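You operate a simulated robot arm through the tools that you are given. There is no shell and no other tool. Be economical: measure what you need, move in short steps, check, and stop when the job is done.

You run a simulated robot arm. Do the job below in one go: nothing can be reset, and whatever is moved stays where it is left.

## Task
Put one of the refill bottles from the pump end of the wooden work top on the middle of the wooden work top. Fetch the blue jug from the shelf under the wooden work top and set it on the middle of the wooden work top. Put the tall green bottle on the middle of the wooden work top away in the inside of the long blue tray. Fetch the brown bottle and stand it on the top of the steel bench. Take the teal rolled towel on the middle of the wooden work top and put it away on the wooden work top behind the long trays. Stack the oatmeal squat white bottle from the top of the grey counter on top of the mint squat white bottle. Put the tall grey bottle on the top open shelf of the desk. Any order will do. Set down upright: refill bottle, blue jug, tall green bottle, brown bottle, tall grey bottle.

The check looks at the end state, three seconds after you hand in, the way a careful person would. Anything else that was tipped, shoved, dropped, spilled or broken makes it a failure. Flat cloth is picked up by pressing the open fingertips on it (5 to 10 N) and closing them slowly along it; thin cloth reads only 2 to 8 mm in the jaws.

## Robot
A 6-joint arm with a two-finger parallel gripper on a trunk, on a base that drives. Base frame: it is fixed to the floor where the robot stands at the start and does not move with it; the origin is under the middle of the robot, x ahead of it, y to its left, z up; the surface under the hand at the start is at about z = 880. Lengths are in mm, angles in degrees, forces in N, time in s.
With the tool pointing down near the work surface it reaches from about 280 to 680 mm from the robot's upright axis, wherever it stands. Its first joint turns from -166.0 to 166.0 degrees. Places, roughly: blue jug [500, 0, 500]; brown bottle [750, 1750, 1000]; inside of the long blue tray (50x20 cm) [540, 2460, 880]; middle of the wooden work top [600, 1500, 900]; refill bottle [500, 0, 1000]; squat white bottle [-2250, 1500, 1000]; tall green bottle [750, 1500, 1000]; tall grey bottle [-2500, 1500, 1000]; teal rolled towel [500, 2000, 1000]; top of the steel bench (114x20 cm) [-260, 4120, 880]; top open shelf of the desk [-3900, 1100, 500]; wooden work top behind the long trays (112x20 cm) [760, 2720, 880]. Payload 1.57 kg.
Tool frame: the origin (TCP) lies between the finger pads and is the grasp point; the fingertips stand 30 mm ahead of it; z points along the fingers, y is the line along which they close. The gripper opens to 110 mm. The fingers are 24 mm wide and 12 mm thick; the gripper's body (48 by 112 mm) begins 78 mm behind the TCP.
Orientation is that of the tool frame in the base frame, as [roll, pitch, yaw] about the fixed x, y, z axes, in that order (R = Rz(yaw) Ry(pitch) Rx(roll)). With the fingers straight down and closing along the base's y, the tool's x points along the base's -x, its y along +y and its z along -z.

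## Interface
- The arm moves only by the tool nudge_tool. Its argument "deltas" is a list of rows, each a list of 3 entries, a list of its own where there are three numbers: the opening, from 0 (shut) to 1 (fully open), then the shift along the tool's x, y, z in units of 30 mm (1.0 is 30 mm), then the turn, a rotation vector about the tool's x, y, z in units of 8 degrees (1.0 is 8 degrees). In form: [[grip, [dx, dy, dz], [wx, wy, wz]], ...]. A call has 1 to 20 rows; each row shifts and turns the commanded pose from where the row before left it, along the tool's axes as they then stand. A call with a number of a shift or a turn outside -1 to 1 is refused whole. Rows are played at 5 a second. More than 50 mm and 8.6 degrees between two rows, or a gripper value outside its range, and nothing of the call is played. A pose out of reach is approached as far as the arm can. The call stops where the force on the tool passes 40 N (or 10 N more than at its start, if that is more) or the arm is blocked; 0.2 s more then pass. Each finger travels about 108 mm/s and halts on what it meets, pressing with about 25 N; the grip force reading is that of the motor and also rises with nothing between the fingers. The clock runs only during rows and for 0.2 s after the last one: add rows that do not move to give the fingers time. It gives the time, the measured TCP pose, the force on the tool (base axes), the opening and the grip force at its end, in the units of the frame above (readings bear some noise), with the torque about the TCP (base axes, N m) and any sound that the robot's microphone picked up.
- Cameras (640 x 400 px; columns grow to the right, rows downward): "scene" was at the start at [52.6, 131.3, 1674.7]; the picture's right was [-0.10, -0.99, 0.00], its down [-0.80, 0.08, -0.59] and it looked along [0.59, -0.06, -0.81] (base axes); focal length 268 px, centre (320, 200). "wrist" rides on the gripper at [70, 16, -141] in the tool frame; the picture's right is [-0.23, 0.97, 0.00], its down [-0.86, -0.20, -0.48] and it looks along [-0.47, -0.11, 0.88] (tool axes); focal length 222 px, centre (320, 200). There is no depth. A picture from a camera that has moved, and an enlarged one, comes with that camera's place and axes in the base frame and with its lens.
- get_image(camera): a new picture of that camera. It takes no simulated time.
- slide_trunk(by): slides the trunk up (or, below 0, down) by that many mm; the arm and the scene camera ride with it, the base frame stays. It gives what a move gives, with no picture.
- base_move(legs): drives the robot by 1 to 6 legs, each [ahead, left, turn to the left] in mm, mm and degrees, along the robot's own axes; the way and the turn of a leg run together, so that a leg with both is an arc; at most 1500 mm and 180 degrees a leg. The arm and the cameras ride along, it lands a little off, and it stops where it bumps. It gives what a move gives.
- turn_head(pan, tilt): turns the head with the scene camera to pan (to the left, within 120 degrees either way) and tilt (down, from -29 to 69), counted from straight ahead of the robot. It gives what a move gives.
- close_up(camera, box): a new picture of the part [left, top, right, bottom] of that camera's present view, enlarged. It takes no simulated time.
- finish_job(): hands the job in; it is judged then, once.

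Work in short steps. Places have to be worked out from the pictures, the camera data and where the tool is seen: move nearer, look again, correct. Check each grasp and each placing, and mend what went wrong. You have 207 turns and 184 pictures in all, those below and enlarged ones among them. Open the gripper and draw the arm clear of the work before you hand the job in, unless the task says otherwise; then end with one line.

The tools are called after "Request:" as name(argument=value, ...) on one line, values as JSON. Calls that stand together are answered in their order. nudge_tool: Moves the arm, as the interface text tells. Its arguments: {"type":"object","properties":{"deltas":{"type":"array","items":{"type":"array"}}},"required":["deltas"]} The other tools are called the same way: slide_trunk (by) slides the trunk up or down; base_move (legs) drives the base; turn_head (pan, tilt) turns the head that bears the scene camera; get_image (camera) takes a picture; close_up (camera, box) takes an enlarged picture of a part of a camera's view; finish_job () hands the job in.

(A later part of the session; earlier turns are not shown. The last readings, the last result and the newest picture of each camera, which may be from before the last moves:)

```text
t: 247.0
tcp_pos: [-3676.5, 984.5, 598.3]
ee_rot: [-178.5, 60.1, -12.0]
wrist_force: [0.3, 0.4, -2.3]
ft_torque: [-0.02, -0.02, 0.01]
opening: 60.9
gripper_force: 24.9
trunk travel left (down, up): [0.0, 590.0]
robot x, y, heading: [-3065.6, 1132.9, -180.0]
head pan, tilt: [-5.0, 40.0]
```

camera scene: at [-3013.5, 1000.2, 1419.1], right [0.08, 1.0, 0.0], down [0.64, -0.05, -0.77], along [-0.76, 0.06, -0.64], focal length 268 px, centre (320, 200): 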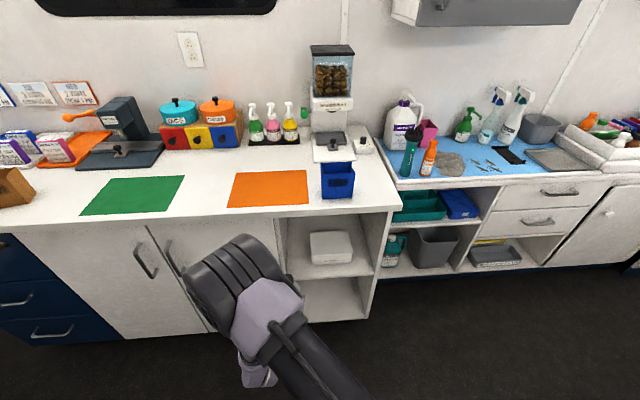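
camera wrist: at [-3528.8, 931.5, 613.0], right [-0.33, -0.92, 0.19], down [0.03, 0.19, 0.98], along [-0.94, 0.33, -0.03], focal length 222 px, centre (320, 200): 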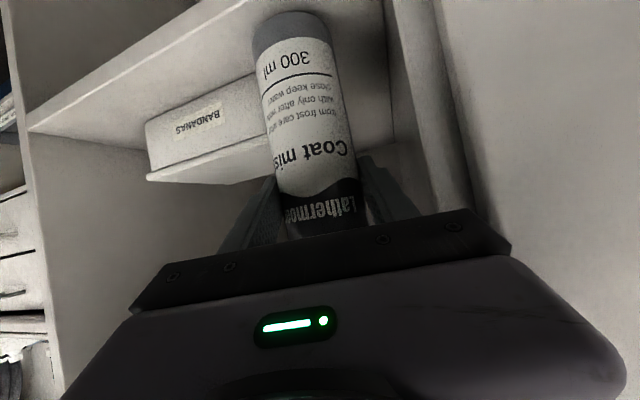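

Request:
nudge_tool(deltas=[[0, [0.025, 0, 0.015], [0, 0, 0]], [0, [0, 0, 0], [0, 0, 0]], [0.58, [0, 0, 0], [0, 0, 0]], [0.62, [0, 0, 0], [0, 0, 0]], [0.66, [0, 0, 0], [0, 0, 0]], [0.66, [0, 0, 0], [0, 0, 0]]])

Request:
get_image(camera="wrist")

```text
t: 248.4
tcp_pos: [-3676.1, 984.6, 597.0]
ee_rot: [-178.7, 60.1, -12.0]
wrist_force: [-0.5, 0.3, -0.7]
ft_torque: [0.0, 0.01, -0.05]
opening: 72.5
gripper_force: 0.1
trunk travel left (down, up): [0.0, 590.0]
robot x, y, heading: [-3058.5, 1136.0, -179.9]
head pan, tilt: [-5.0, 40.0]
```

```text
97 pictures are left
camera wrist: at [-3528.8, 932.4, 607.3], right [-0.33, -0.92, 0.19], down [0.03, 0.19, 0.98], along [-0.94, 0.33, -0.03], focal length 222 px, centre (320, 200)
```

wrist: 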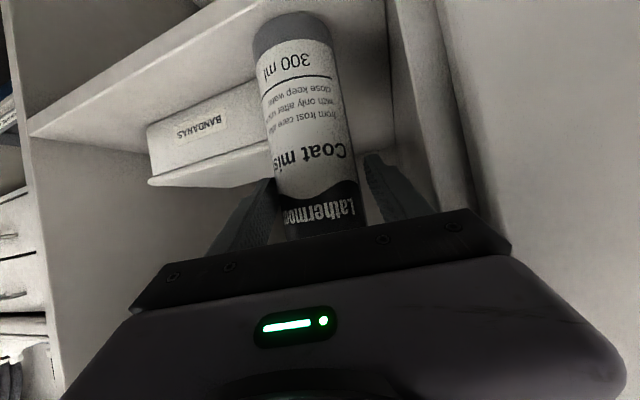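

Released freely. Retreat mostly in +x, keeping clear of both the wall and bottle.

Request:
nudge_tool(deltas=[[0.66, [0.215, -0.064, -0.372], [0, 0, 0]], [0.66, [0.215, -0.064, -0.372], [0, 0, 0]], [0.66, [0.326, -0.12, -0.565], [0, 0, 0]], [0.66, [0.326, -0.12, -0.565], [0, 0, 0]], [0.66, [0, 0, 0], [0, 0, 0]]])

Request:
get_image(camera="wrist")

```text
t: 249.6
tcp_pos: [-3613.8, 980.3, 597.5]
ee_rot: [-178.6, 60.1, -12.1]
wrist_force: [-0.4, -0.3, -0.2]
ft_torque: [-0.03, 0.01, -0.01]
opening: 72.3
gripper_force: 0.1
trunk travel left (down, up): [0.0, 590.0]
robot x, y, heading: [-3065.1, 1136.4, -179.9]
head pan, tilt: [-5.0, 40.0]
```

```text
96 pictures are left
camera wrist: at [-3464.2, 928.5, 607.3], right [-0.33, -0.92, 0.19], down [0.03, 0.19, 0.98], along [-0.94, 0.33, -0.03], focal length 222 px, centre (320, 200)
```

wrist: 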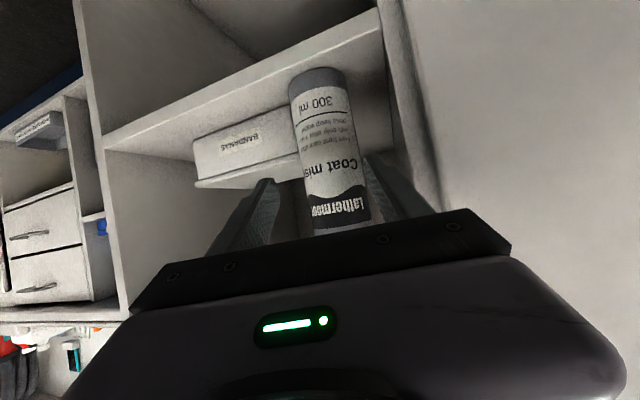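

Bottle stands on the shelf beside the box. Back the base away, then check.

Request:
base_move(legs=[[-110, 0, 0]])

Request:
get_image(camera="wrist")

```text
t: 250.8
tcp_pos: [-3501.5, 981.5, 597.3]
ee_rot: [-178.6, 60.0, -12.2]
wrist_force: [0.2, -0.5, -1.2]
ft_torque: [0.02, 0.05, 0.01]
opening: 72.8
gripper_force: 0.1
trunk travel left (down, up): [0.0, 590.0]
robot x, y, heading: [-2951.7, 1135.0, -179.8]
head pan, tilt: [-5.0, 40.0]
```

```text
95 pictures are left
camera wrist: at [-3353.7, 929.4, 607.3], right [-0.34, -0.92, 0.19], down [0.03, 0.19, 0.98], along [-0.94, 0.34, -0.03], focal length 222 px, centre (320, 200)
```

wrist: 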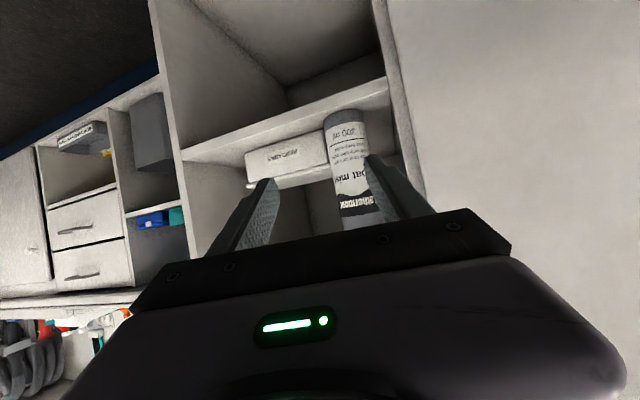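

Tall grey bottle is done. Raise the trunk and bring the tool vertical, then turn to face the counter again.

Request:
slide_trunk(by=400)

Request:
nudge_tool(deltas=[[1, [-0.5, 0, -0.9], [0, 1, 0]], [1, [-0.5, 0, -0.9], [0, 1, 0]], [1, [-0.5, 0, -0.9], [0, 1, 0]], [1, [-0.5, 0, -0.9], [0, 1, 0]], [1, [-0.3, 0, -0.9], [0, 1, 0]], [1, [0, 0, -0.9], [0, 1, 0]], [1, [0, 0, -0.9], [0, 1, 0]], [1, [0.5, 0, -0.9], [0, 0.5, 0]], [1, [0.5, 0, -0.9], [0, 0, -1]], [1, [0.5, 0, 0], [0, 0, -0.5]], [1, [0.5, 0, 0], [0, 0, 0]], [1, [0, 0, 0], [0, 0, 0]]])

```text
t: 254.7
tcp_pos: [-3501.1, 981.5, 997.5]
ee_rot: [-178.6, 60.1, -12.3]
wrist_force: [-0.7, 0.6, 0.3]
ft_torque: [0.04, 0.03, 0.0]
opening: 72.7
gripper_force: 0.1
trunk travel left (down, up): [-400.0, 189.0]
robot x, y, heading: [-2955.1, 1132.9, -180.1]
head pan, tilt: [-5.0, 40.0]
```

```text
t: 257.2
tcp_pos: [-3384.1, 955.1, 1244.8]
ee_rot: [-179.3, -0.1, -1.2]
wrist_force: [-0.4, 0.1, 0.7]
ft_torque: [0.0, 0.01, -0.01]
opening: 109.9
gripper_force: 0.0
trunk travel left (down, up): [-400.0, 189.0]
robot x, y, heading: [-2951.8, 1134.0, -179.7]
head pan, tilt: [-5.0, 40.0]
```

Turn around (via −y), then shift along to y≈1450 and closer to the counter.

Request:
base_move(legs=[[0, 0, 90], [0, 0, 90], [20, 310, 0]])

Request:
turn_head(pan=5, tilt=45)

Request:
get_image(camera="scene")

```text
t: 267.1
tcp_pos: [-2521.7, 1646.2, 1243.5]
ee_rot: [-179.2, -0.2, -179.2]
wrist_force: [0.6, 1.2, 0.0]
ft_torque: [-0.01, 0.02, 0.02]
opening: 109.7
gripper_force: 0.1
trunk travel left (down, up): [-400.0, 189.0]
robot x, y, heading: [-2944.8, 1450.3, 2.2]
head pan, tilt: [-5.0, 40.0]
```

```text
t: 267.8
tcp_pos: [-2521.5, 1645.1, 1245.4]
ee_rot: [-179.3, -0.1, -179.2]
wrist_force: [0.1, 0.2, 0.7]
ft_torque: [0.02, -0.02, -0.01]
opening: 109.8
gripper_force: 0.1
trunk travel left (down, up): [-400.0, 189.0]
robot x, y, heading: [-2946.3, 1449.7, 2.1]
head pan, tilt: [5.0, 45.0]
```

```text
94 pictures are left
camera scene: at [-2891.2, 1598.7, 1812.0], right [0.13, -0.99, 0.0], down [-0.7, -0.09, -0.71], along [0.7, 0.09, -0.71], focal length 268 px, centre (320, 200)
```

scene: 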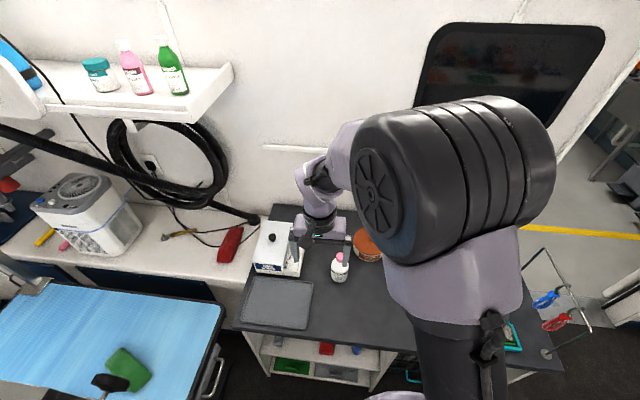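

Move 20 mm closer, lower the trunk to improve reach, and tilt the tool 40° for the far bottle.

Request:
base_move(legs=[[20, 0, -2]])

Request:
nudge_tool(deltas=[[1, [0, 0, -0.5], [0, -1, 0]], [1, [0, 0, -0.5], [0, -1, 0]], [1, [0, 0, -0.5], [0, -1, 0]], [1, [0, 0, -0.5], [0, -1, 0]], [1, [0, 0, -0.5], [0, -1, 0]], [1, [0, 0, 0], [0, 0, 0]]])

Request:
slide_trunk(by=-150)

Request:
get_image(camera="wrist")

```text
t: 268.6
tcp_pos: [-2493.9, 1631.2, 1245.9]
ee_rot: [-179.3, -0.1, 178.7]
wrist_force: [-0.1, 0.0, -0.6]
ft_torque: [-0.01, 0.0, -0.01]
opening: 110.0
gripper_force: 0.1
trunk travel left (down, up): [-400.0, 189.0]
robot x, y, heading: [-2926.5, 1452.5, 0.6]
head pan, tilt: [5.0, 45.0]
```

```text
t: 270.0
tcp_pos: [-2514.0, 1632.9, 1317.3]
ee_rot: [-179.1, 39.8, 179.5]
wrist_force: [-0.1, 0.2, -0.9]
ft_torque: [0.03, 0.04, 0.02]
opening: 109.8
gripper_force: 0.2
trunk travel left (down, up): [-400.0, 189.0]
robot x, y, heading: [-2926.2, 1452.5, 0.2]
head pan, tilt: [5.0, 45.0]
```

```text
t: 271.8
tcp_pos: [-2514.1, 1631.6, 1166.4]
ee_rot: [-179.1, 39.9, 179.4]
wrist_force: [-1.1, -0.5, 1.2]
ft_torque: [-0.03, 0.04, -0.01]
opening: 109.9
gripper_force: 0.0
trunk travel left (down, up): [-251.0, 339.0]
robot x, y, heading: [-2927.0, 1450.1, 0.5]
head pan, tilt: [5.0, 45.0]
```

```text
93 pictures are left
camera wrist: at [-2659.7, 1652.5, 1231.3], right [0.19, 0.97, 0.13], down [0.34, -0.2, 0.92], along [0.92, -0.13, -0.37], focal length 222 px, centre (320, 200)
```

wrist: 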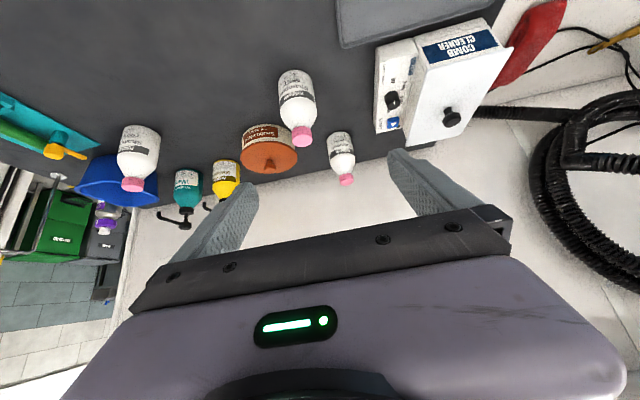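

Oatmeal ≈(-2174,1655), mint ≈(-2372,1602). Move to pre-grasp for the oatmeal (-2257,1655,1055).

Request:
nudge_tool(deltas=[[1, [-0.465, 0.085, 0.93], [0, 0, 0]], [1, [-0.465, 0.085, 0.93], [0, 0, 0]], [1, [-0.465, 0.085, 0.93], [0, 0, 0]], [1, [-0.465, 0.085, 0.93], [0, 0, 0]], [1, [-0.465, 0.085, 0.93], [0, 0, 0]], [1, [-0.465, 0.085, 0.93], [0, 0, 0]], [1, [-0.465, 0.085, 0.93], [0, 0, 0]], [1, [-0.465, 0.085, 0.93], [0, 0, 0]], [1, [-0.465, 0.085, 0.93], [0, 0, 0]], [1, [0, 0, 0], [0, 0, 0]]])

Request:
get_image(camera="wrist")

```text
t: 274.0
tcp_pos: [-2256.5, 1650.6, 1053.8]
ee_rot: [-179.1, 39.9, 179.4]
wrist_force: [-1.2, -0.8, -0.4]
ft_torque: [0.0, 0.01, 0.0]
opening: 110.1
gripper_force: 0.1
trunk travel left (down, up): [-251.0, 339.0]
robot x, y, heading: [-2923.7, 1450.0, -0.0]
head pan, tilt: [5.0, 45.0]
```

```text
92 pictures are left
camera wrist: at [-2401.5, 1670.8, 1117.8], right [0.19, 0.97, 0.13], down [0.34, -0.2, 0.92], along [0.92, -0.13, -0.37], focal length 222 px, centre (320, 200)
```

wrist: 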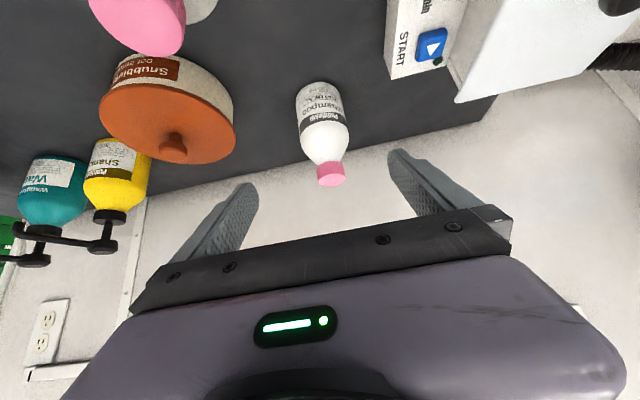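

Refined: oatmeal centre ≈(-2163,1655), top ≈992. Advance to TCP (-2165,1655,928).

Request:
nudge_tool(deltas=[[1, [0.06, 0.03, 0.86], [0, 0, 0]], [1, [0.06, 0.03, 0.86], [0, 0, 0]], [1, [0.06, 0.03, 0.86], [0, 0, 0]], [1, [0.06, 0.03, 0.86], [0, 0, 0]], [1, [0.06, 0.03, 0.86], [0, 0, 0]], [1, [0.06, 0, 0.86], [0, 0, 0]], [1, [0, 0, 0], [0, 0, 0]]])

Request:
get_image(camera="wrist")

```text
t: 275.6
tcp_pos: [-2165.8, 1649.9, 929.7]
ee_rot: [-179.1, 40.0, 179.3]
wrist_force: [-0.2, 0.1, 0.3]
ft_torque: [-0.04, 0.01, 0.03]
opening: 110.1
gripper_force: 0.1
trunk travel left (down, up): [-251.0, 339.0]
robot x, y, heading: [-2925.5, 1454.4, 0.3]
head pan, tilt: [5.0, 45.0]
```

```text
91 pictures are left
camera wrist: at [-2310.2, 1669.8, 992.5], right [0.19, 0.97, 0.13], down [0.34, -0.2, 0.92], along [0.92, -0.13, -0.37], focal length 222 px, centre (320, 200)
```

wrist: 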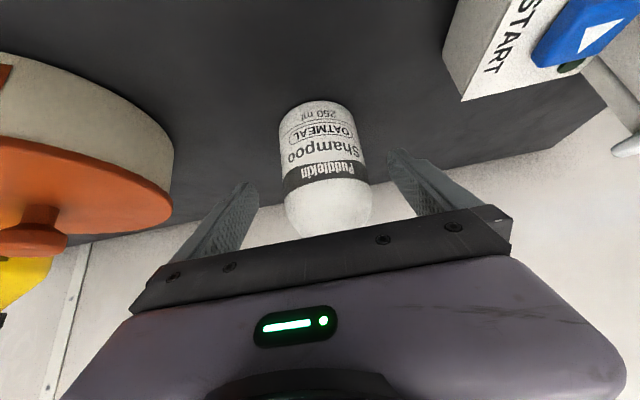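

Centred within a few mm. Nudge left 5 mm and close.

Request:
nudge_tool(deltas=[[1, [0, 0.17, 0], [0, 0, 0]], [0.8, [0, 0, 0], [0, 0, 0]], [0.65, [0, 0, 0], [0, 0, 0]], [0.5, [0, 0, 0], [0, 0, 0]], [0, [0, 0, 0], [0, 0, 0]], [0, [0, 0, 0], [0, 0, 0]]])

Request:
get_image(camera="wrist")

```text
t: 277.0
tcp_pos: [-2165.1, 1656.5, 928.8]
ee_rot: [-179.1, 39.9, 179.3]
wrist_force: [0.6, 0.0, 0.0]
ft_torque: [0.05, 0.03, 0.0]
opening: 63.6
gripper_force: 25.0
trunk travel left (down, up): [-251.0, 339.0]
robot x, y, heading: [-2924.5, 1450.5, 0.3]
head pan, tilt: [5.0, 45.0]
```

```text
90 pictures are left
camera wrist: at [-2309.7, 1675.6, 992.6], right [0.19, 0.97, 0.13], down [0.34, -0.2, 0.92], along [0.92, -0.13, -0.37], focal length 222 px, centre (320, 200)
```

wrist: 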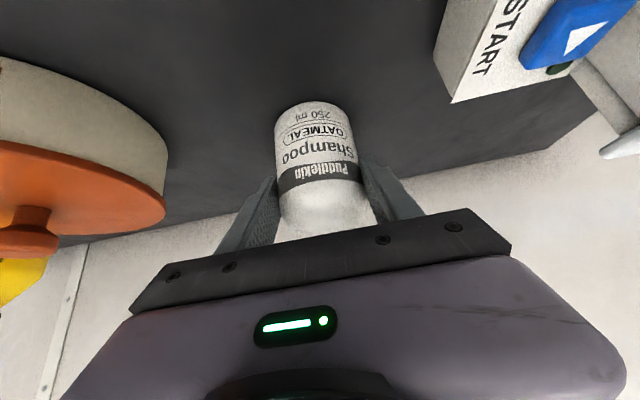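

Held at 64 mm. Lift 150 mm straight up and pull back 70 mm, then re-measure the mint bottle.

Request:
nudge_tool(deltas=[[0, [-0.3, 0, -0.36], [0, 0, 0]], [0, [-0.643, 0, -0.766], [0, 0, 0]], [0, [-0.643, 0, -0.766], [0, 0, 0]], [0, [-0.643, 0, -0.766], [0, 0, 0]], [0, [-0.643, 0, -0.766], [0, 0, 0]], [0, [-0.643, 0, -0.766], [0, 0, 0]], [0, [-0.643, 0, -0.766], [0, 0, 0]], [0, [0.766, 0, -0.643], [0, 0, 0]], [0, [0.766, 0, -0.643], [0, 0, 0]], [0, [0, 0, 0], [0, 0, 0]]])

Request:
get_image(camera="wrist")

Request:
get_image(camera="scene")

```text
t: 279.2
tcp_pos: [-2225.3, 1660.3, 1125.0]
ee_rot: [-179.1, 39.9, 179.4]
wrist_force: [0.2, 0.5, -2.1]
ft_torque: [0.01, 0.01, 0.01]
opening: 64.0
gripper_force: 24.8
trunk travel left (down, up): [-251.0, 339.0]
robot x, y, heading: [-2924.7, 1450.4, 0.2]
head pan, tilt: [5.0, 45.0]
```

```text
89 pictures are left
camera wrist: at [-2371.1, 1680.8, 1188.5], right [0.19, 0.97, 0.13], down [0.35, -0.2, 0.92], along [0.92, -0.13, -0.37], focal length 222 px, centre (320, 200)
```

wrist: 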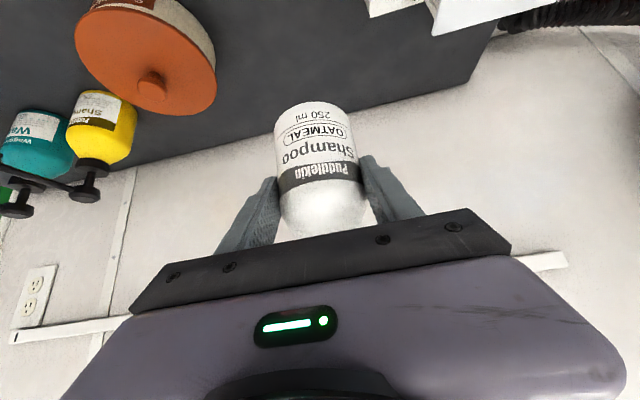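

```text
88 pictures are left
camera scene: at [-2865.3, 1597.7, 1661.8], right [0.09, -1.0, 0.0], down [-0.7, -0.07, -0.71], along [0.7, 0.07, -0.71], focal length 268 px, centre (320, 200)
```

scene: 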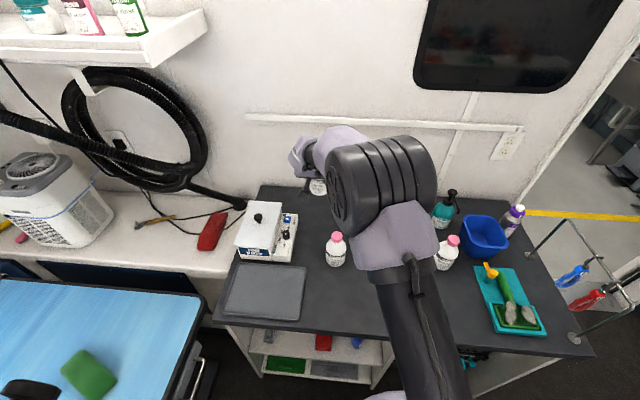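

Request:
close_up(camera="scene", box=[300, 170, 380, 280])

```text
3.64 times, centred on (340, 225) of scene
camera zoom: at [-2865.3, 1597.7, 1661.8], right [0.09, -1.0, 0.0], down [-0.7, -0.07, -0.71], along [0.7, 0.07, -0.71], focal length 973 px, centre (247, 109)
```

zoom: 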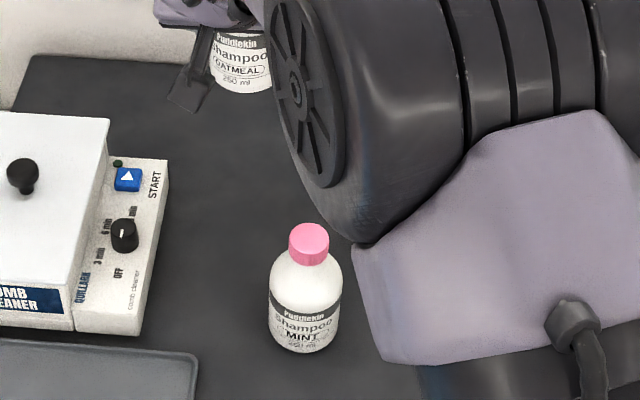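

Estimates for mint differ by a few mm (x≈-2358, y≈1594–1601). Pull back and to the left to view it directly past the held bottle.

Request:
nudge_tool(deltas=[[0, [0.59, 0.185, -0.763], [0, 0, 0]], [0, [0.59, 0.185, -0.763], [0, 0, 0]], [0, [0.59, 0.185, -0.763], [0, 0, 0]], [0, [0.59, 0.185, -0.763], [0, 0, 0]], [0, [0.59, 0.185, -0.763], [0, 0, 0]], [0, [0.59, 0.185, -0.763], [0, 0, 0]], [0, [0.59, 0.185, -0.763], [0, 0, 0]], [0, [0.59, 0.185, -0.763], [0, 0, 0]], [0, [0.59, 0.185, -0.763], [0, 0, 0]], [0, [0, 0, 0], [0, 0, 0]]])

Request:
get_image(camera="wrist")

Request:
close_up(camera="wrist", box=[180, 20, 380, 180])

```text
t: 281.4
tcp_pos: [-2479.5, 1711.9, 1178.5]
ee_rot: [-179.1, 40.0, 179.4]
wrist_force: [0.1, -0.4, -2.5]
ft_torque: [0.01, 0.02, -0.02]
opening: 63.5
gripper_force: 25.1
trunk travel left (down, up): [-251.0, 339.0]
robot x, y, heading: [-2926.6, 1449.1, 0.2]
head pan, tilt: [5.0, 45.0]
```

```text
86 pictures are left
camera wrist: at [-2623.4, 1733.0, 1242.8], right [0.19, 0.97, 0.13], down [0.35, -0.2, 0.92], along [0.92, -0.13, -0.37], focal length 222 px, centre (320, 200)
```

wrist: 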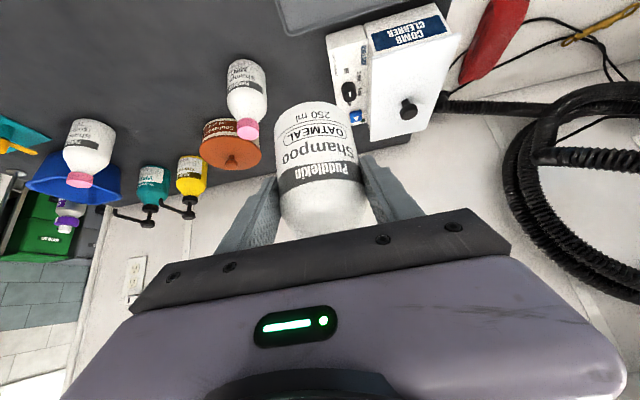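

```text
2.50 times, centred on (280, 100) of wrist
camera zoom: at [-2623.4, 1733.0, 1242.8], right [0.19, 0.97, 0.13], down [0.35, -0.2, 0.92], along [0.92, -0.13, -0.37], focal length 555 px, centre (420, 450)
```

zoom: 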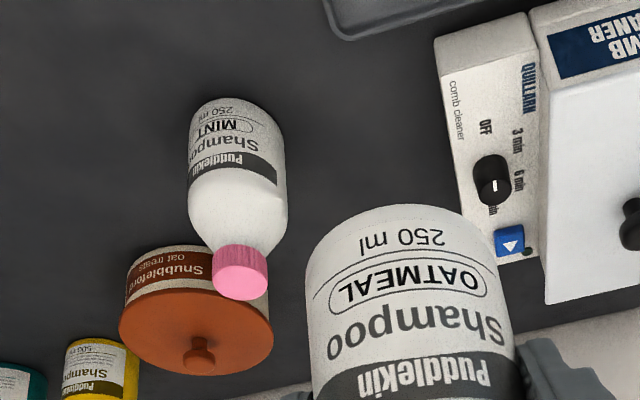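

Consistent fit: mint centre ≈(-2362, 1600), top ≈1001. Bring the oatmeal above it at z≈1085.

Request:
nudge_tool(deltas=[[0, [0, -0.93, 0], [0, 0, 0]], [0, [0, -0.93, 0], [0, 0, 0]], [0, [0, -0.93, 0], [0, 0, 0]], [0, [0, -0.94, 0], [0, 0, 0]], [0, [-0.213, 0, 0.963], [0, 0, 0]], [0, [-0.213, 0, 0.963], [0, 0, 0]], [0, [-0.213, 0, 0.963], [0, 0, 0]], [0, [-0.213, 0, 0.963], [0, 0, 0]], [0, [-0.213, 0, 0.963], [0, 0, 0]], [0, [0, 0, 0], [0, 0, 0]]])

Request:
get_image(camera="wrist")

Request:
close_up(camera="scene", box=[280, 170, 400, 290])

```text
t: 283.6
tcp_pos: [-2363.5, 1599.3, 1088.3]
ee_rot: [-179.2, 39.8, 179.4]
wrist_force: [-0.6, 0.0, -3.0]
ft_torque: [0.01, 0.06, -0.03]
opening: 63.5
gripper_force: 24.6
trunk travel left (down, up): [-251.0, 339.0]
robot x, y, heading: [-2925.3, 1453.9, 0.3]
head pan, tilt: [5.0, 45.0]
```

```text
84 pictures are left
camera wrist: at [-2508.0, 1620.1, 1151.8], right [0.19, 0.97, 0.13], down [0.34, -0.2, 0.92], along [0.92, -0.13, -0.37], focal length 222 px, centre (320, 200)
```

wrist: 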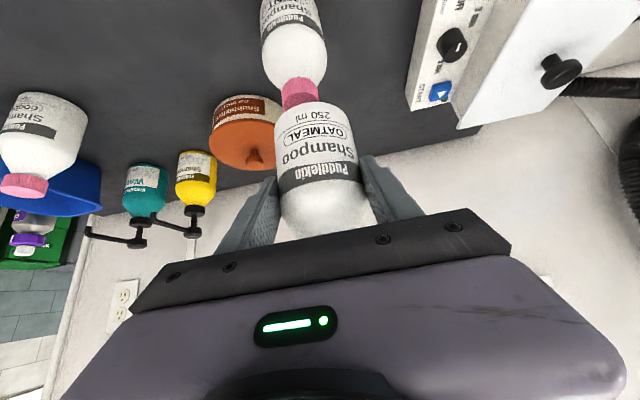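

```text
3.33 times, centred on (340, 230) of scene
camera zoom: at [-2866.4, 1597.5, 1662.0], right [0.09, -1.0, 0.0], down [-0.7, -0.07, -0.71], along [0.7, 0.07, -0.71], focal length 892 px, centre (253, 100)
```

zoom: 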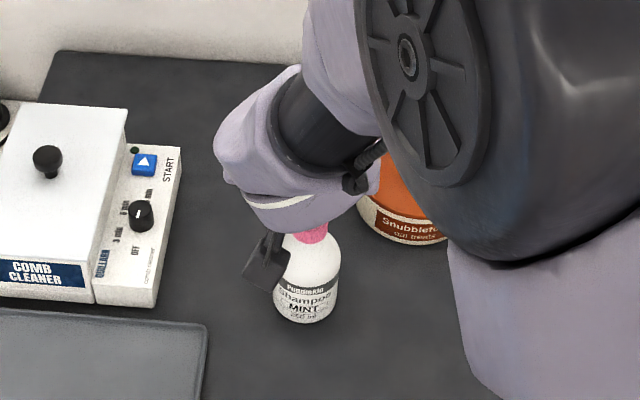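

The relative offset in this view says the mint is ~8 mm further right (y≈1591.5); x looks aligned. Shift −8 mm and lower to z≈1060.

Request:
nudge_tool(deltas=[[0, [0, -0.27, 0], [0, 0, 0]], [0, [0.3, 0, 0.36], [0, 0, 0]], [0, [0.3, 0, 0.36], [0, 0, 0]], [0, [0, 0, 0], [0, 0, 0]]])

Request:
get_image(camera="wrist")

Request:
close_up(camera="wrist", box=[220, 0, 420, 160])

```text
t: 284.6
tcp_pos: [-2364.5, 1592.2, 1062.8]
ee_rot: [-179.1, 39.9, 179.4]
wrist_force: [0.9, 2.0, 7.5]
ft_torque: [0.21, -0.06, -0.03]
opening: 63.7
gripper_force: 24.8
trunk travel left (down, up): [-251.0, 339.0]
robot x, y, heading: [-2925.7, 1452.6, 0.5]
head pan, tilt: [5.0, 45.0]
```

```text
82 pictures are left
camera wrist: at [-2510.1, 1612.3, 1126.1], right [0.19, 0.97, 0.14], down [0.34, -0.2, 0.92], along [0.92, -0.13, -0.37], focal length 222 px, centre (320, 200)
```

wrist: 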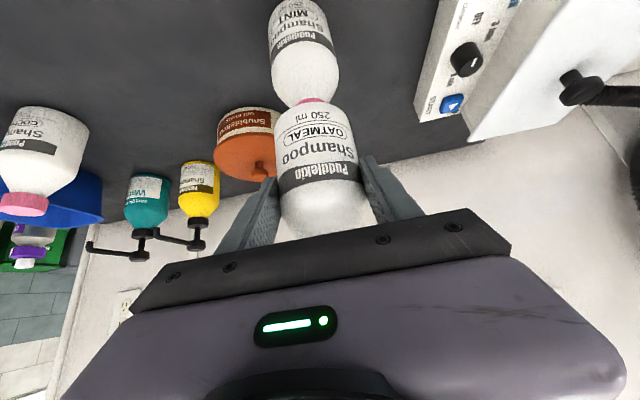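

```text
2.50 times, centred on (320, 80) of wrist
camera zoom: at [-2510.1, 1612.3, 1126.1], right [0.19, 0.97, 0.14], down [0.34, -0.2, 0.92], along [0.92, -0.13, -0.37], focal length 555 px, centre (320, 500)
```

zoom: 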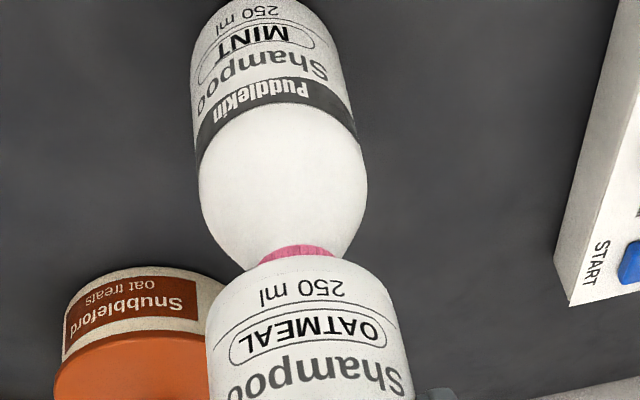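

Contact at TCP z≈1063 → mint top ≈1014. Lateral alignment is within ~2 mm; overhang suggests I'm ~5 mm short in x. Lift 5, shift +5 in x, lower to touch.

Request:
nudge_tool(deltas=[[0, [-0.107, 0, -0.128], [0, 0, 0]], [0, [-0.128, 0, 0.107], [0, 0, 0]], [0, [0.07, 0, 0.08], [0, 0, 0]], [0, [0, 0, 0], [0, 0, 0]]])

Request:
close_up(camera="wrist", box=[220, 0, 420, 160])

Request:
close_up(camera="scene", box=[290, 180, 390, 280])

```text
t: 285.6
tcp_pos: [-2359.5, 1591.9, 1063.8]
ee_rot: [-179.2, 39.9, 179.3]
wrist_force: [-0.3, 0.2, -2.5]
ft_torque: [0.02, 0.05, 0.02]
opening: 63.7
gripper_force: 25.3
trunk travel left (down, up): [-251.0, 339.0]
robot x, y, heading: [-2928.3, 1453.5, 0.4]
head pan, tilt: [5.0, 45.0]
```

```text
2.50 times, centred on (320, 80) of wrist
camera zoom: at [-2503.8, 1612.0, 1127.6], right [0.19, 0.97, 0.13], down [0.35, -0.2, 0.92], along [0.92, -0.13, -0.37], focal length 555 px, centre (320, 500)
```

zoom: 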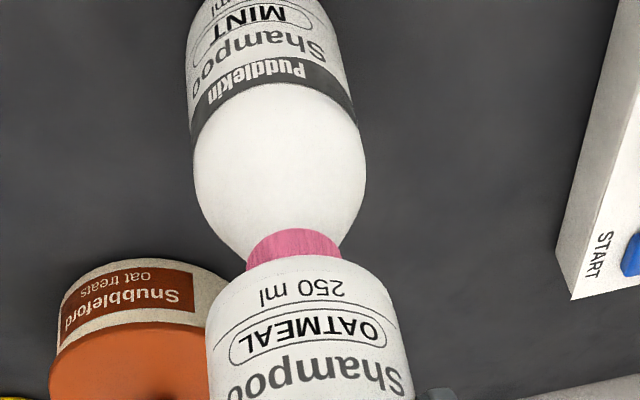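

```text
4.00 times, centred on (340, 230) of scene
camera zoom: at [-2865.7, 1597.6, 1661.9], right [0.09, -1.0, 0.0], down [-0.7, -0.07, -0.71], along [0.7, 0.07, -0.71], focal length 1070 px, centre (240, 80)
```

zoom: 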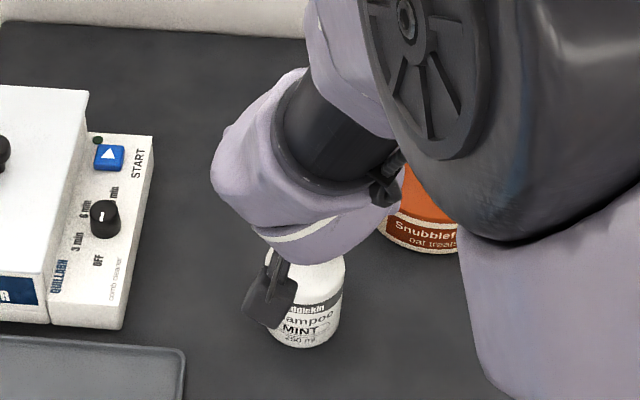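

Well aligned laterally; a hair back (1.5 mm) and lower to contact.

Request:
nudge_tool(deltas=[[0, [0.038, 0, -0.032], [0, 0, 0]], [0, [0.021, 0, 0.026], [0, 0, 0]], [0, [0.021, 0, 0.026], [0, 0, 0]], [0, [0, 0, 0], [0, 0, 0]]])

```text
t: 286.6
tcp_pos: [-2361.1, 1591.0, 1063.6]
ee_rot: [-179.2, 40.1, 179.4]
wrist_force: [0.3, 0.3, 11.2]
ft_torque: [0.19, -0.03, 0.01]
opening: 63.8
gripper_force: 25.1
trunk travel left (down, up): [-251.0, 339.0]
robot x, y, heading: [-2928.7, 1448.5, 0.1]
head pan, tilt: [5.0, 45.0]
```

Contact at 11 N. Relax slightly, then open slowly.

Request:
nudge_tool(deltas=[[0, [-0.012, 0, -0.014], [0, 0, 0]], [0.59, [0, 0, 0], [0, 0, 0]], [0.61, [0, 0, 0], [0, 0, 0]], [0.63, [0, 0, 0], [0, 0, 0]], [0.66, [0, 0, 0], [0, 0, 0]], [0.7, [0, 0, 0], [0, 0, 0]]])

Request:
get_image(camera="wrist")

```text
t: 288.0
tcp_pos: [-2360.5, 1590.4, 1062.1]
ee_rot: [-179.1, 39.9, 179.4]
wrist_force: [-0.6, -0.2, 0.0]
ft_torque: [0.04, -0.01, -0.04]
opening: 76.9
gripper_force: 0.1
trunk travel left (down, up): [-251.0, 339.0]
robot x, y, heading: [-2927.8, 1450.5, 0.1]
head pan, tilt: [5.0, 45.0]
```

```text
78 pictures are left
camera wrist: at [-2505.2, 1610.7, 1125.9], right [0.19, 0.97, 0.13], down [0.34, -0.2, 0.92], along [0.92, -0.13, -0.37], focal length 222 px, centre (320, 200)
```

wrist: 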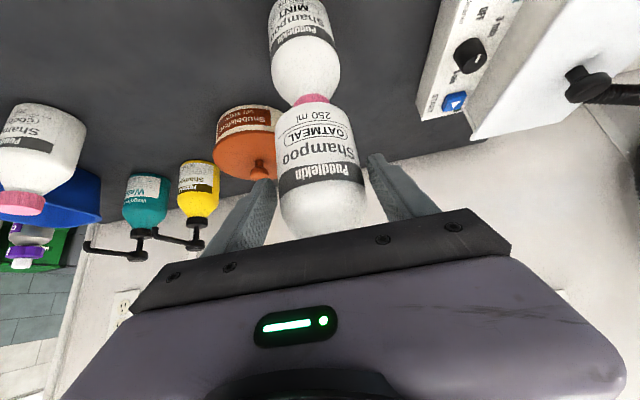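

It stands on the cap. Open fully and retreat along the tool axis.

Request:
nudge_tool(deltas=[[0.8, [0, 0, 0], [0, 0, 0]], [0.9, [0, 0, 0], [0, 0, 0]], [1, [0, 0, 0], [0, 0, 0]], [1, [0, 0, 0], [0, 0, 0]], [1, [0, 0, -0.3], [0, 0, 0]], [1, [0, 0, -0.5], [0, 0, 0]], [1, [0, 0, -0.8], [0, 0, 0]], [1, [0, 0, -1], [0, 0, 0]], [1, [0, 0, -1], [0, 0, 0]], [1, [0, 0, -1], [0, 0, 0]], [1, [0, 0, 0], [0, 0, 0]]])

Request:
get_image(camera="wrist")

```text
t: 290.4
tcp_pos: [-2448.5, 1592.6, 1169.6]
ee_rot: [-179.1, 39.9, 179.3]
wrist_force: [-0.3, 0.1, 0.6]
ft_torque: [-0.02, -0.01, 0.0]
opening: 110.0
gripper_force: 0.0
trunk travel left (down, up): [-251.0, 339.0]
robot x, y, heading: [-2927.3, 1452.2, 0.3]
head pan, tilt: [5.0, 45.0]
```

```text
77 pictures are left
camera wrist: at [-2593.4, 1612.1, 1231.9], right [0.19, 0.97, 0.13], down [0.35, -0.2, 0.92], along [0.92, -0.13, -0.37], focal length 222 px, centre (320, 200)
```

wrist: 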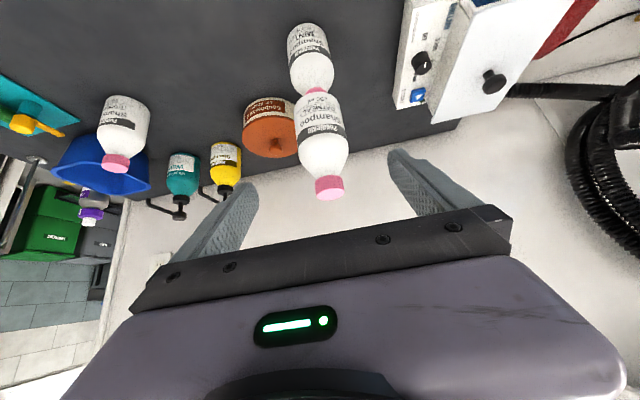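

Stacked and stable. Raise, retract to vertical, then drive out of the van toward the start area for the jug.

Request:
nudge_tool(deltas=[[1, [0, 0, -1], [0, 0, 0]], [1, [0, 0, -1], [0, 0, 0]], [1, [0, 0, -1], [0, 0, 0]], [1, [0, 0, -0.5], [0, 1, 0]], [1, [0, 0, 0], [0, 1, 0]], [1, [0, 0, 0], [0, 1, 0]], [1, [0, 0, 0], [0, 1, 0]], [1, [0, 0, 0], [0, 1, 0]], [1, [0, 0, 0], [0, 0, 0]]])

Request:
base_move(legs=[[-40, -1150, 0], [1000, 0, 0]])

Request:
turn_head(pan=0, tilt=30)

Request:
get_image(camera="scene")

```text
t: 292.4
tcp_pos: [-2515.1, 1597.0, 1250.8]
ee_rot: [-179.4, -0.2, 178.8]
wrist_force: [-0.2, -0.5, -0.6]
ft_torque: [-0.01, -0.02, -0.01]
opening: 110.0
gripper_force: 0.1
trunk travel left (down, up): [-251.0, 339.0]
robot x, y, heading: [-2924.8, 1448.3, 0.5]
head pan, tilt: [5.0, 45.0]
```

```text
t: 302.9
tcp_pos: [-1523.2, 517.0, 1250.1]
ee_rot: [-179.3, -0.1, -179.5]
wrist_force: [-0.2, 0.3, 0.9]
ft_torque: [-0.01, 0.02, -0.02]
opening: 109.6
gripper_force: 0.0
trunk travel left (down, up): [-251.0, 339.0]
robot x, y, heading: [-1928.0, 358.9, 1.8]
head pan, tilt: [5.0, 45.0]
```

```text
t: 303.7
tcp_pos: [-1523.8, 516.7, 1249.8]
ee_rot: [-179.3, -0.1, -179.6]
wrist_force: [-0.3, -0.4, 0.7]
ft_torque: [0.02, 0.0, 0.0]
opening: 110.0
gripper_force: 0.1
trunk travel left (down, up): [-251.0, 339.0]
robot x, y, heading: [-1930.6, 357.7, 1.9]
head pan, tilt: [0.0, 30.0]
```

```text
76 pictures are left
camera scene: at [-1864.0, 502.1, 1684.5], right [0.03, -1.0, 0.0], down [-0.5, -0.02, -0.87], along [0.87, 0.03, -0.5], focal length 268 px, centre (320, 200)
```

scene: 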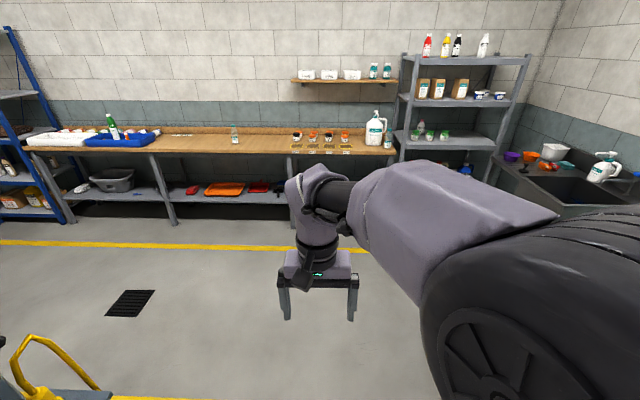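

Drive closer to the table and look under it near y≈0.

Request:
base_move(legs=[[1250, -60, -1.9]])

Request:
slide_trunk(by=-200)

Request:
turn_head(pan=-5, tilt=30)

Request:
get_image(camera="scene")

```text
t: 309.9
tcp_pos: [-288.9, 450.5, 1250.9]
ee_rot: [-179.3, 0.0, 177.7]
wrist_force: [0.4, 1.6, -0.3]
ft_torque: [0.0, 0.03, 0.01]
opening: 110.2
gripper_force: 0.1
trunk travel left (down, up): [-251.0, 339.0]
robot x, y, heading: [-701.7, 315.7, -1.0]
head pan, tilt: [0.0, 30.0]
```

```text
t: 312.1
tcp_pos: [-290.7, 450.1, 1049.3]
ee_rot: [-179.2, 0.0, 177.8]
wrist_force: [-0.6, -0.7, -0.2]
ft_torque: [-0.03, -0.01, -0.01]
opening: 110.0
gripper_force: 0.0
trunk travel left (down, up): [-51.0, 539.0]
robot x, y, heading: [-701.7, 314.6, -0.7]
head pan, tilt: [0.0, 30.0]
```

```text
t: 312.8
tcp_pos: [-290.2, 451.0, 1049.8]
ee_rot: [-179.3, -0.1, 177.7]
wrist_force: [-0.3, -0.2, 0.7]
ft_torque: [0.0, -0.02, 0.01]
opening: 109.9
gripper_force: 0.2
trunk travel left (down, up): [-51.0, 539.0]
robot x, y, heading: [-704.4, 315.6, -1.0]
head pan, tilt: [-5.0, 30.0]
```

```text
75 pictures are left
camera scene: at [-631.0, 444.8, 1484.5], right [-0.1, -0.99, 0.0], down [-0.5, 0.05, -0.87], along [0.86, -0.09, -0.5], focal length 268 px, centre (320, 200)
```

scene: 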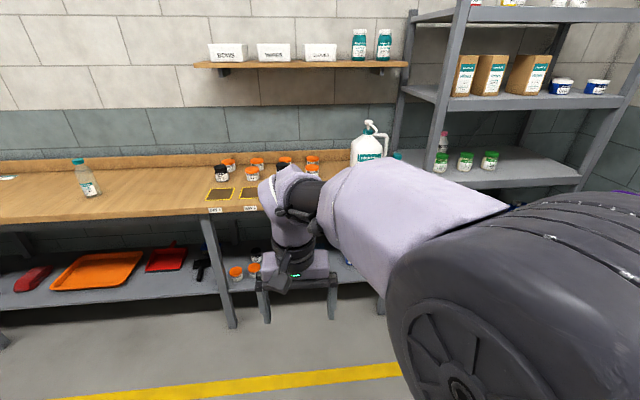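

The arm hides the spot; move the robot right so the jug's place is left of the arm.

Request:
base_move(legs=[[0, -650, 1]])

Request:
turn_head(pan=15, tilt=35)

Request:
get_image(camera="scene")

```text
t: 316.3
tcp_pos: [-295.9, -174.1, 1050.6]
ee_rot: [-179.3, -0.1, 179.0]
wrist_force: [0.3, 0.1, -0.1]
ft_torque: [-0.02, -0.02, 0.02]
opening: 110.0
gripper_force: 0.0
trunk travel left (down, up): [-51.0, 539.0]
robot x, y, heading: [-706.8, -322.0, 0.4]
head pan, tilt: [-5.0, 30.0]
```

```text
t: 317.1
tcp_pos: [-294.7, -174.3, 1051.1]
ee_rot: [-179.2, -0.1, 179.0]
wrist_force: [-0.4, 0.6, -0.5]
ft_torque: [-0.02, 0.02, 0.0]
opening: 110.3
gripper_force: 0.1
trunk travel left (down, up): [-51.0, 539.0]
robot x, y, heading: [-706.7, -318.6, 0.4]
head pan, tilt: [15.0, 35.0]
```

```text
74 pictures are left
camera scene: at [-641.4, -158.4, 1476.8], right [0.27, -0.96, 0.0], down [-0.55, -0.15, -0.82], along [0.79, 0.22, -0.57], focal length 268 px, centre (320, 200)
```

scene: 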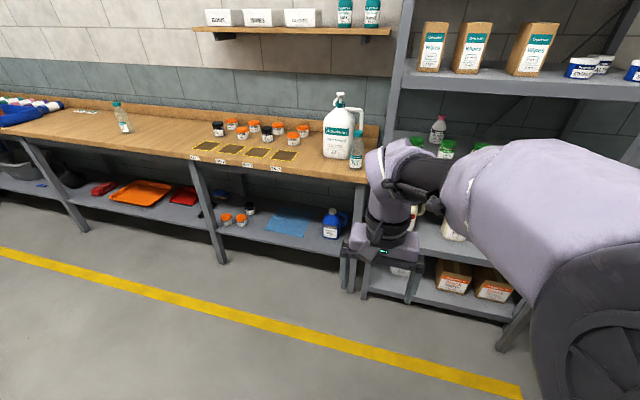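

Request:
close_up(camera="scene", box=[180, 160, 380, 290])

```text
3.08 times, centred on (280, 225) of scene
camera zoom: at [-641.4, -158.4, 1476.8], right [0.27, -0.96, 0.0], down [-0.55, -0.15, -0.82], along [0.79, 0.22, -0.57], focal length 823 px, centre (443, 123)
```

zoom: 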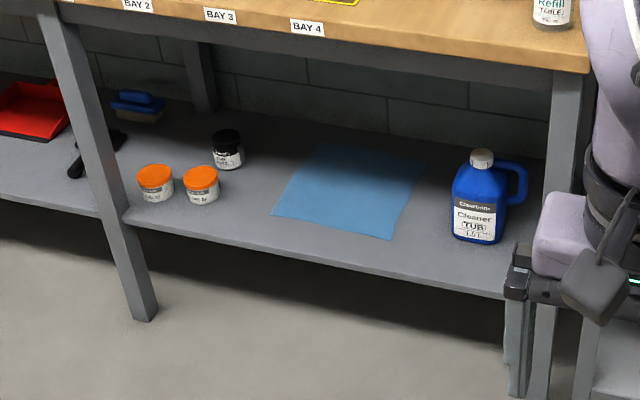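

Blue jug: body y≈49–140, cap centred ≈(540, 97, 550), handle on the −y side, shelf ≈z 400. I'll take it by its cap from the front with a 60° tool. Set tool yaw and pitch here first.

Request:
nudge_tool(deltas=[[1, [0, 0, 0], [0, 0, 0.75]], [1, [0, 0, 0], [0, 0, 0.75]], [1, [0, 0.5, 0], [0, -1, 0]], [1, [0, 0.5, 0], [0, -1, 0]], [1, [0, 0.5, 0], [0, -1, 0]], [1, [0, 0, 0], [0, -1, 0]], [1, [0, 0, 0], [0, -1, 0]], [1, [0, 0, 0], [0, -1, 0]], [1, [0, 0, 0], [0, -1, 0]], [1, [0, 0, 0], [0, -0.5, 0]], [1, [0, 0, 0], [0, 0, 0]]])

Request:
base_move(legs=[[450, 200, 0]])

Request:
slide_trunk(by=-51)

Request:
get_image(camera="wrist")

```text
t: 319.5
tcp_pos: [-284.5, -131.7, 1049.6]
ee_rot: [-178.6, 60.1, 168.2]
wrist_force: [-0.5, 0.2, 0.3]
ft_torque: [0.0, 0.02, -0.01]
opening: 109.7
gripper_force: 0.0
trunk travel left (down, up): [-51.0, 539.0]
robot x, y, heading: [-705.1, -325.1, 0.3]
head pan, tilt: [15.0, 35.0]
```

```text
t: 322.5
tcp_pos: [162.0, 82.7, 1048.9]
ee_rot: [-178.6, 60.1, 169.0]
wrist_force: [0.2, 0.6, 0.2]
ft_torque: [0.0, 0.0, 0.02]
opening: 109.8
gripper_force: 0.1
trunk travel left (down, up): [-51.0, 539.0]
robot x, y, heading: [-256.0, -112.6, 1.3]
head pan, tilt: [15.0, 35.0]
```

```text
t: 323.4
tcp_pos: [161.7, 81.7, 999.1]
ee_rot: [-178.6, 60.0, 169.0]
wrist_force: [-0.2, 0.3, 0.0]
ft_torque: [0.02, -0.01, 0.01]
opening: 110.4
gripper_force: 0.1
trunk travel left (down, up): [0.0, 590.0]
robot x, y, heading: [-256.1, -109.5, 1.2]
head pan, tilt: [15.0, 35.0]
```

```text
72 pictures are left
camera wrist: at [10.7, 131.8, 1009.0], right [0.32, 0.93, 0.19], down [-0.03, -0.19, 0.98], along [0.95, -0.32, -0.03], focal length 222 px, centre (320, 200)
```

wrist: 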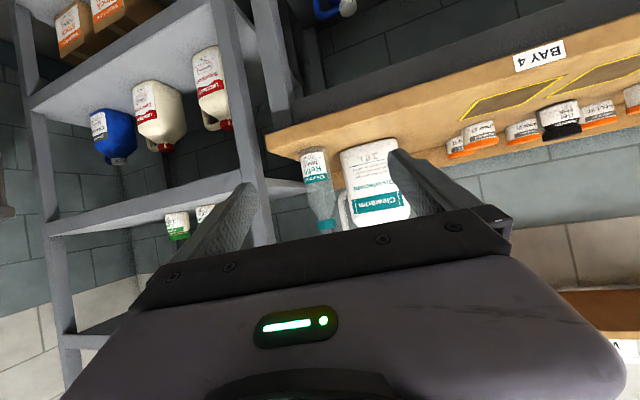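

Our jug is just out of view below. Lower the arm to shelf height while still in front of the table.

Request:
nudge_tool(deltas=[[1, [0.72, 0, 0.6], [0, 0, 0]], [1, [0.72, 0, 0.6], [0, 0, 0]], [1, [0.72, 0, 0.6], [0, 0, 0]], [1, [0.72, 0, 0.6], [0, 0, 0]], [1, [0.72, 0, 0.6], [0, 0, 0]], [1, [0.72, 0, 0.6], [0, 0, 0]], [1, [0.72, 0, 0.6], [0, 0, 0]], [1, [0.72, 0, 0.6], [0, 0, 0]], [1, [0.72, 0, 0.6], [0, 0, 0]], [1, [0.72, 0, 0.6], [0, 0, 0]], [1, [0.72, 0, 0.6], [0, 0, 0]], [1, [0.72, 0, 0.6], [0, 0, 0]], [1, [0.72, 0, 0.6], [0, 0, 0]], [1, [0, 0, 0], [0, 0, 0]]])

Request:
get_image(camera="wrist")

```text
t: 326.4
tcp_pos: [224.3, 67.3, 635.8]
ee_rot: [-178.6, 60.1, 168.8]
wrist_force: [-0.9, -0.6, 0.2]
ft_torque: [0.04, -0.01, 0.01]
opening: 110.0
gripper_force: 0.0
trunk travel left (down, up): [0.0, 590.0]
robot x, y, heading: [-257.9, -112.6, 0.9]
head pan, tilt: [15.0, 35.0]
```

```text
71 pictures are left
camera wrist: at [72.8, 115.8, 646.1], right [0.32, 0.93, 0.19], down [-0.03, -0.19, 0.98], along [0.95, -0.32, -0.03], focal length 222 px, centre (320, 200)
```

wrist: 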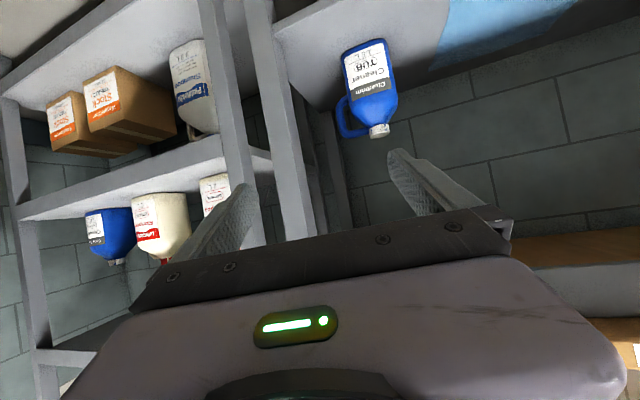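

Jug front appears at x≈457, centre y≈103. Drive 120 mm ahead and 45 left, then re-measure.

Request:
base_move(legs=[[120, 48, -0.9]])

Request:
get_image(camera="wrist")

```text
t: 327.6
tcp_pos: [341.5, 110.5, 635.7]
ee_rot: [-178.6, 60.1, 168.2]
wrist_force: [-0.5, 0.3, -0.2]
ft_torque: [0.03, -0.01, 0.03]
opening: 110.0
gripper_force: 0.2
trunk travel left (down, up): [0.0, 590.0]
robot x, y, heading: [-140.7, -64.2, 0.6]
head pan, tilt: [15.0, 35.0]
```

```text
70 pictures are left
camera wrist: at [191.8, 161.0, 646.4], right [0.33, 0.93, 0.19], down [-0.03, -0.19, 0.98], along [0.94, -0.33, -0.03], focal length 222 px, centre (320, 200)
```

wrist: 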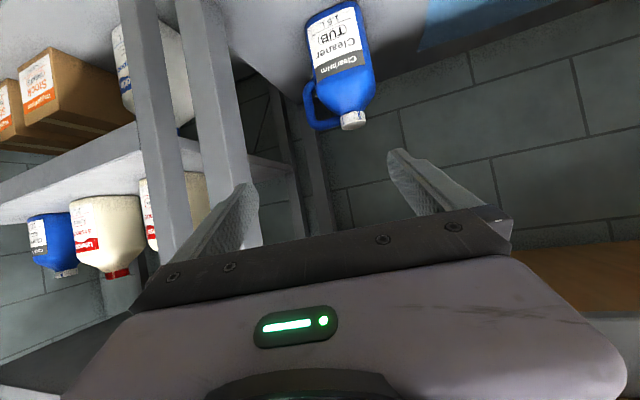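

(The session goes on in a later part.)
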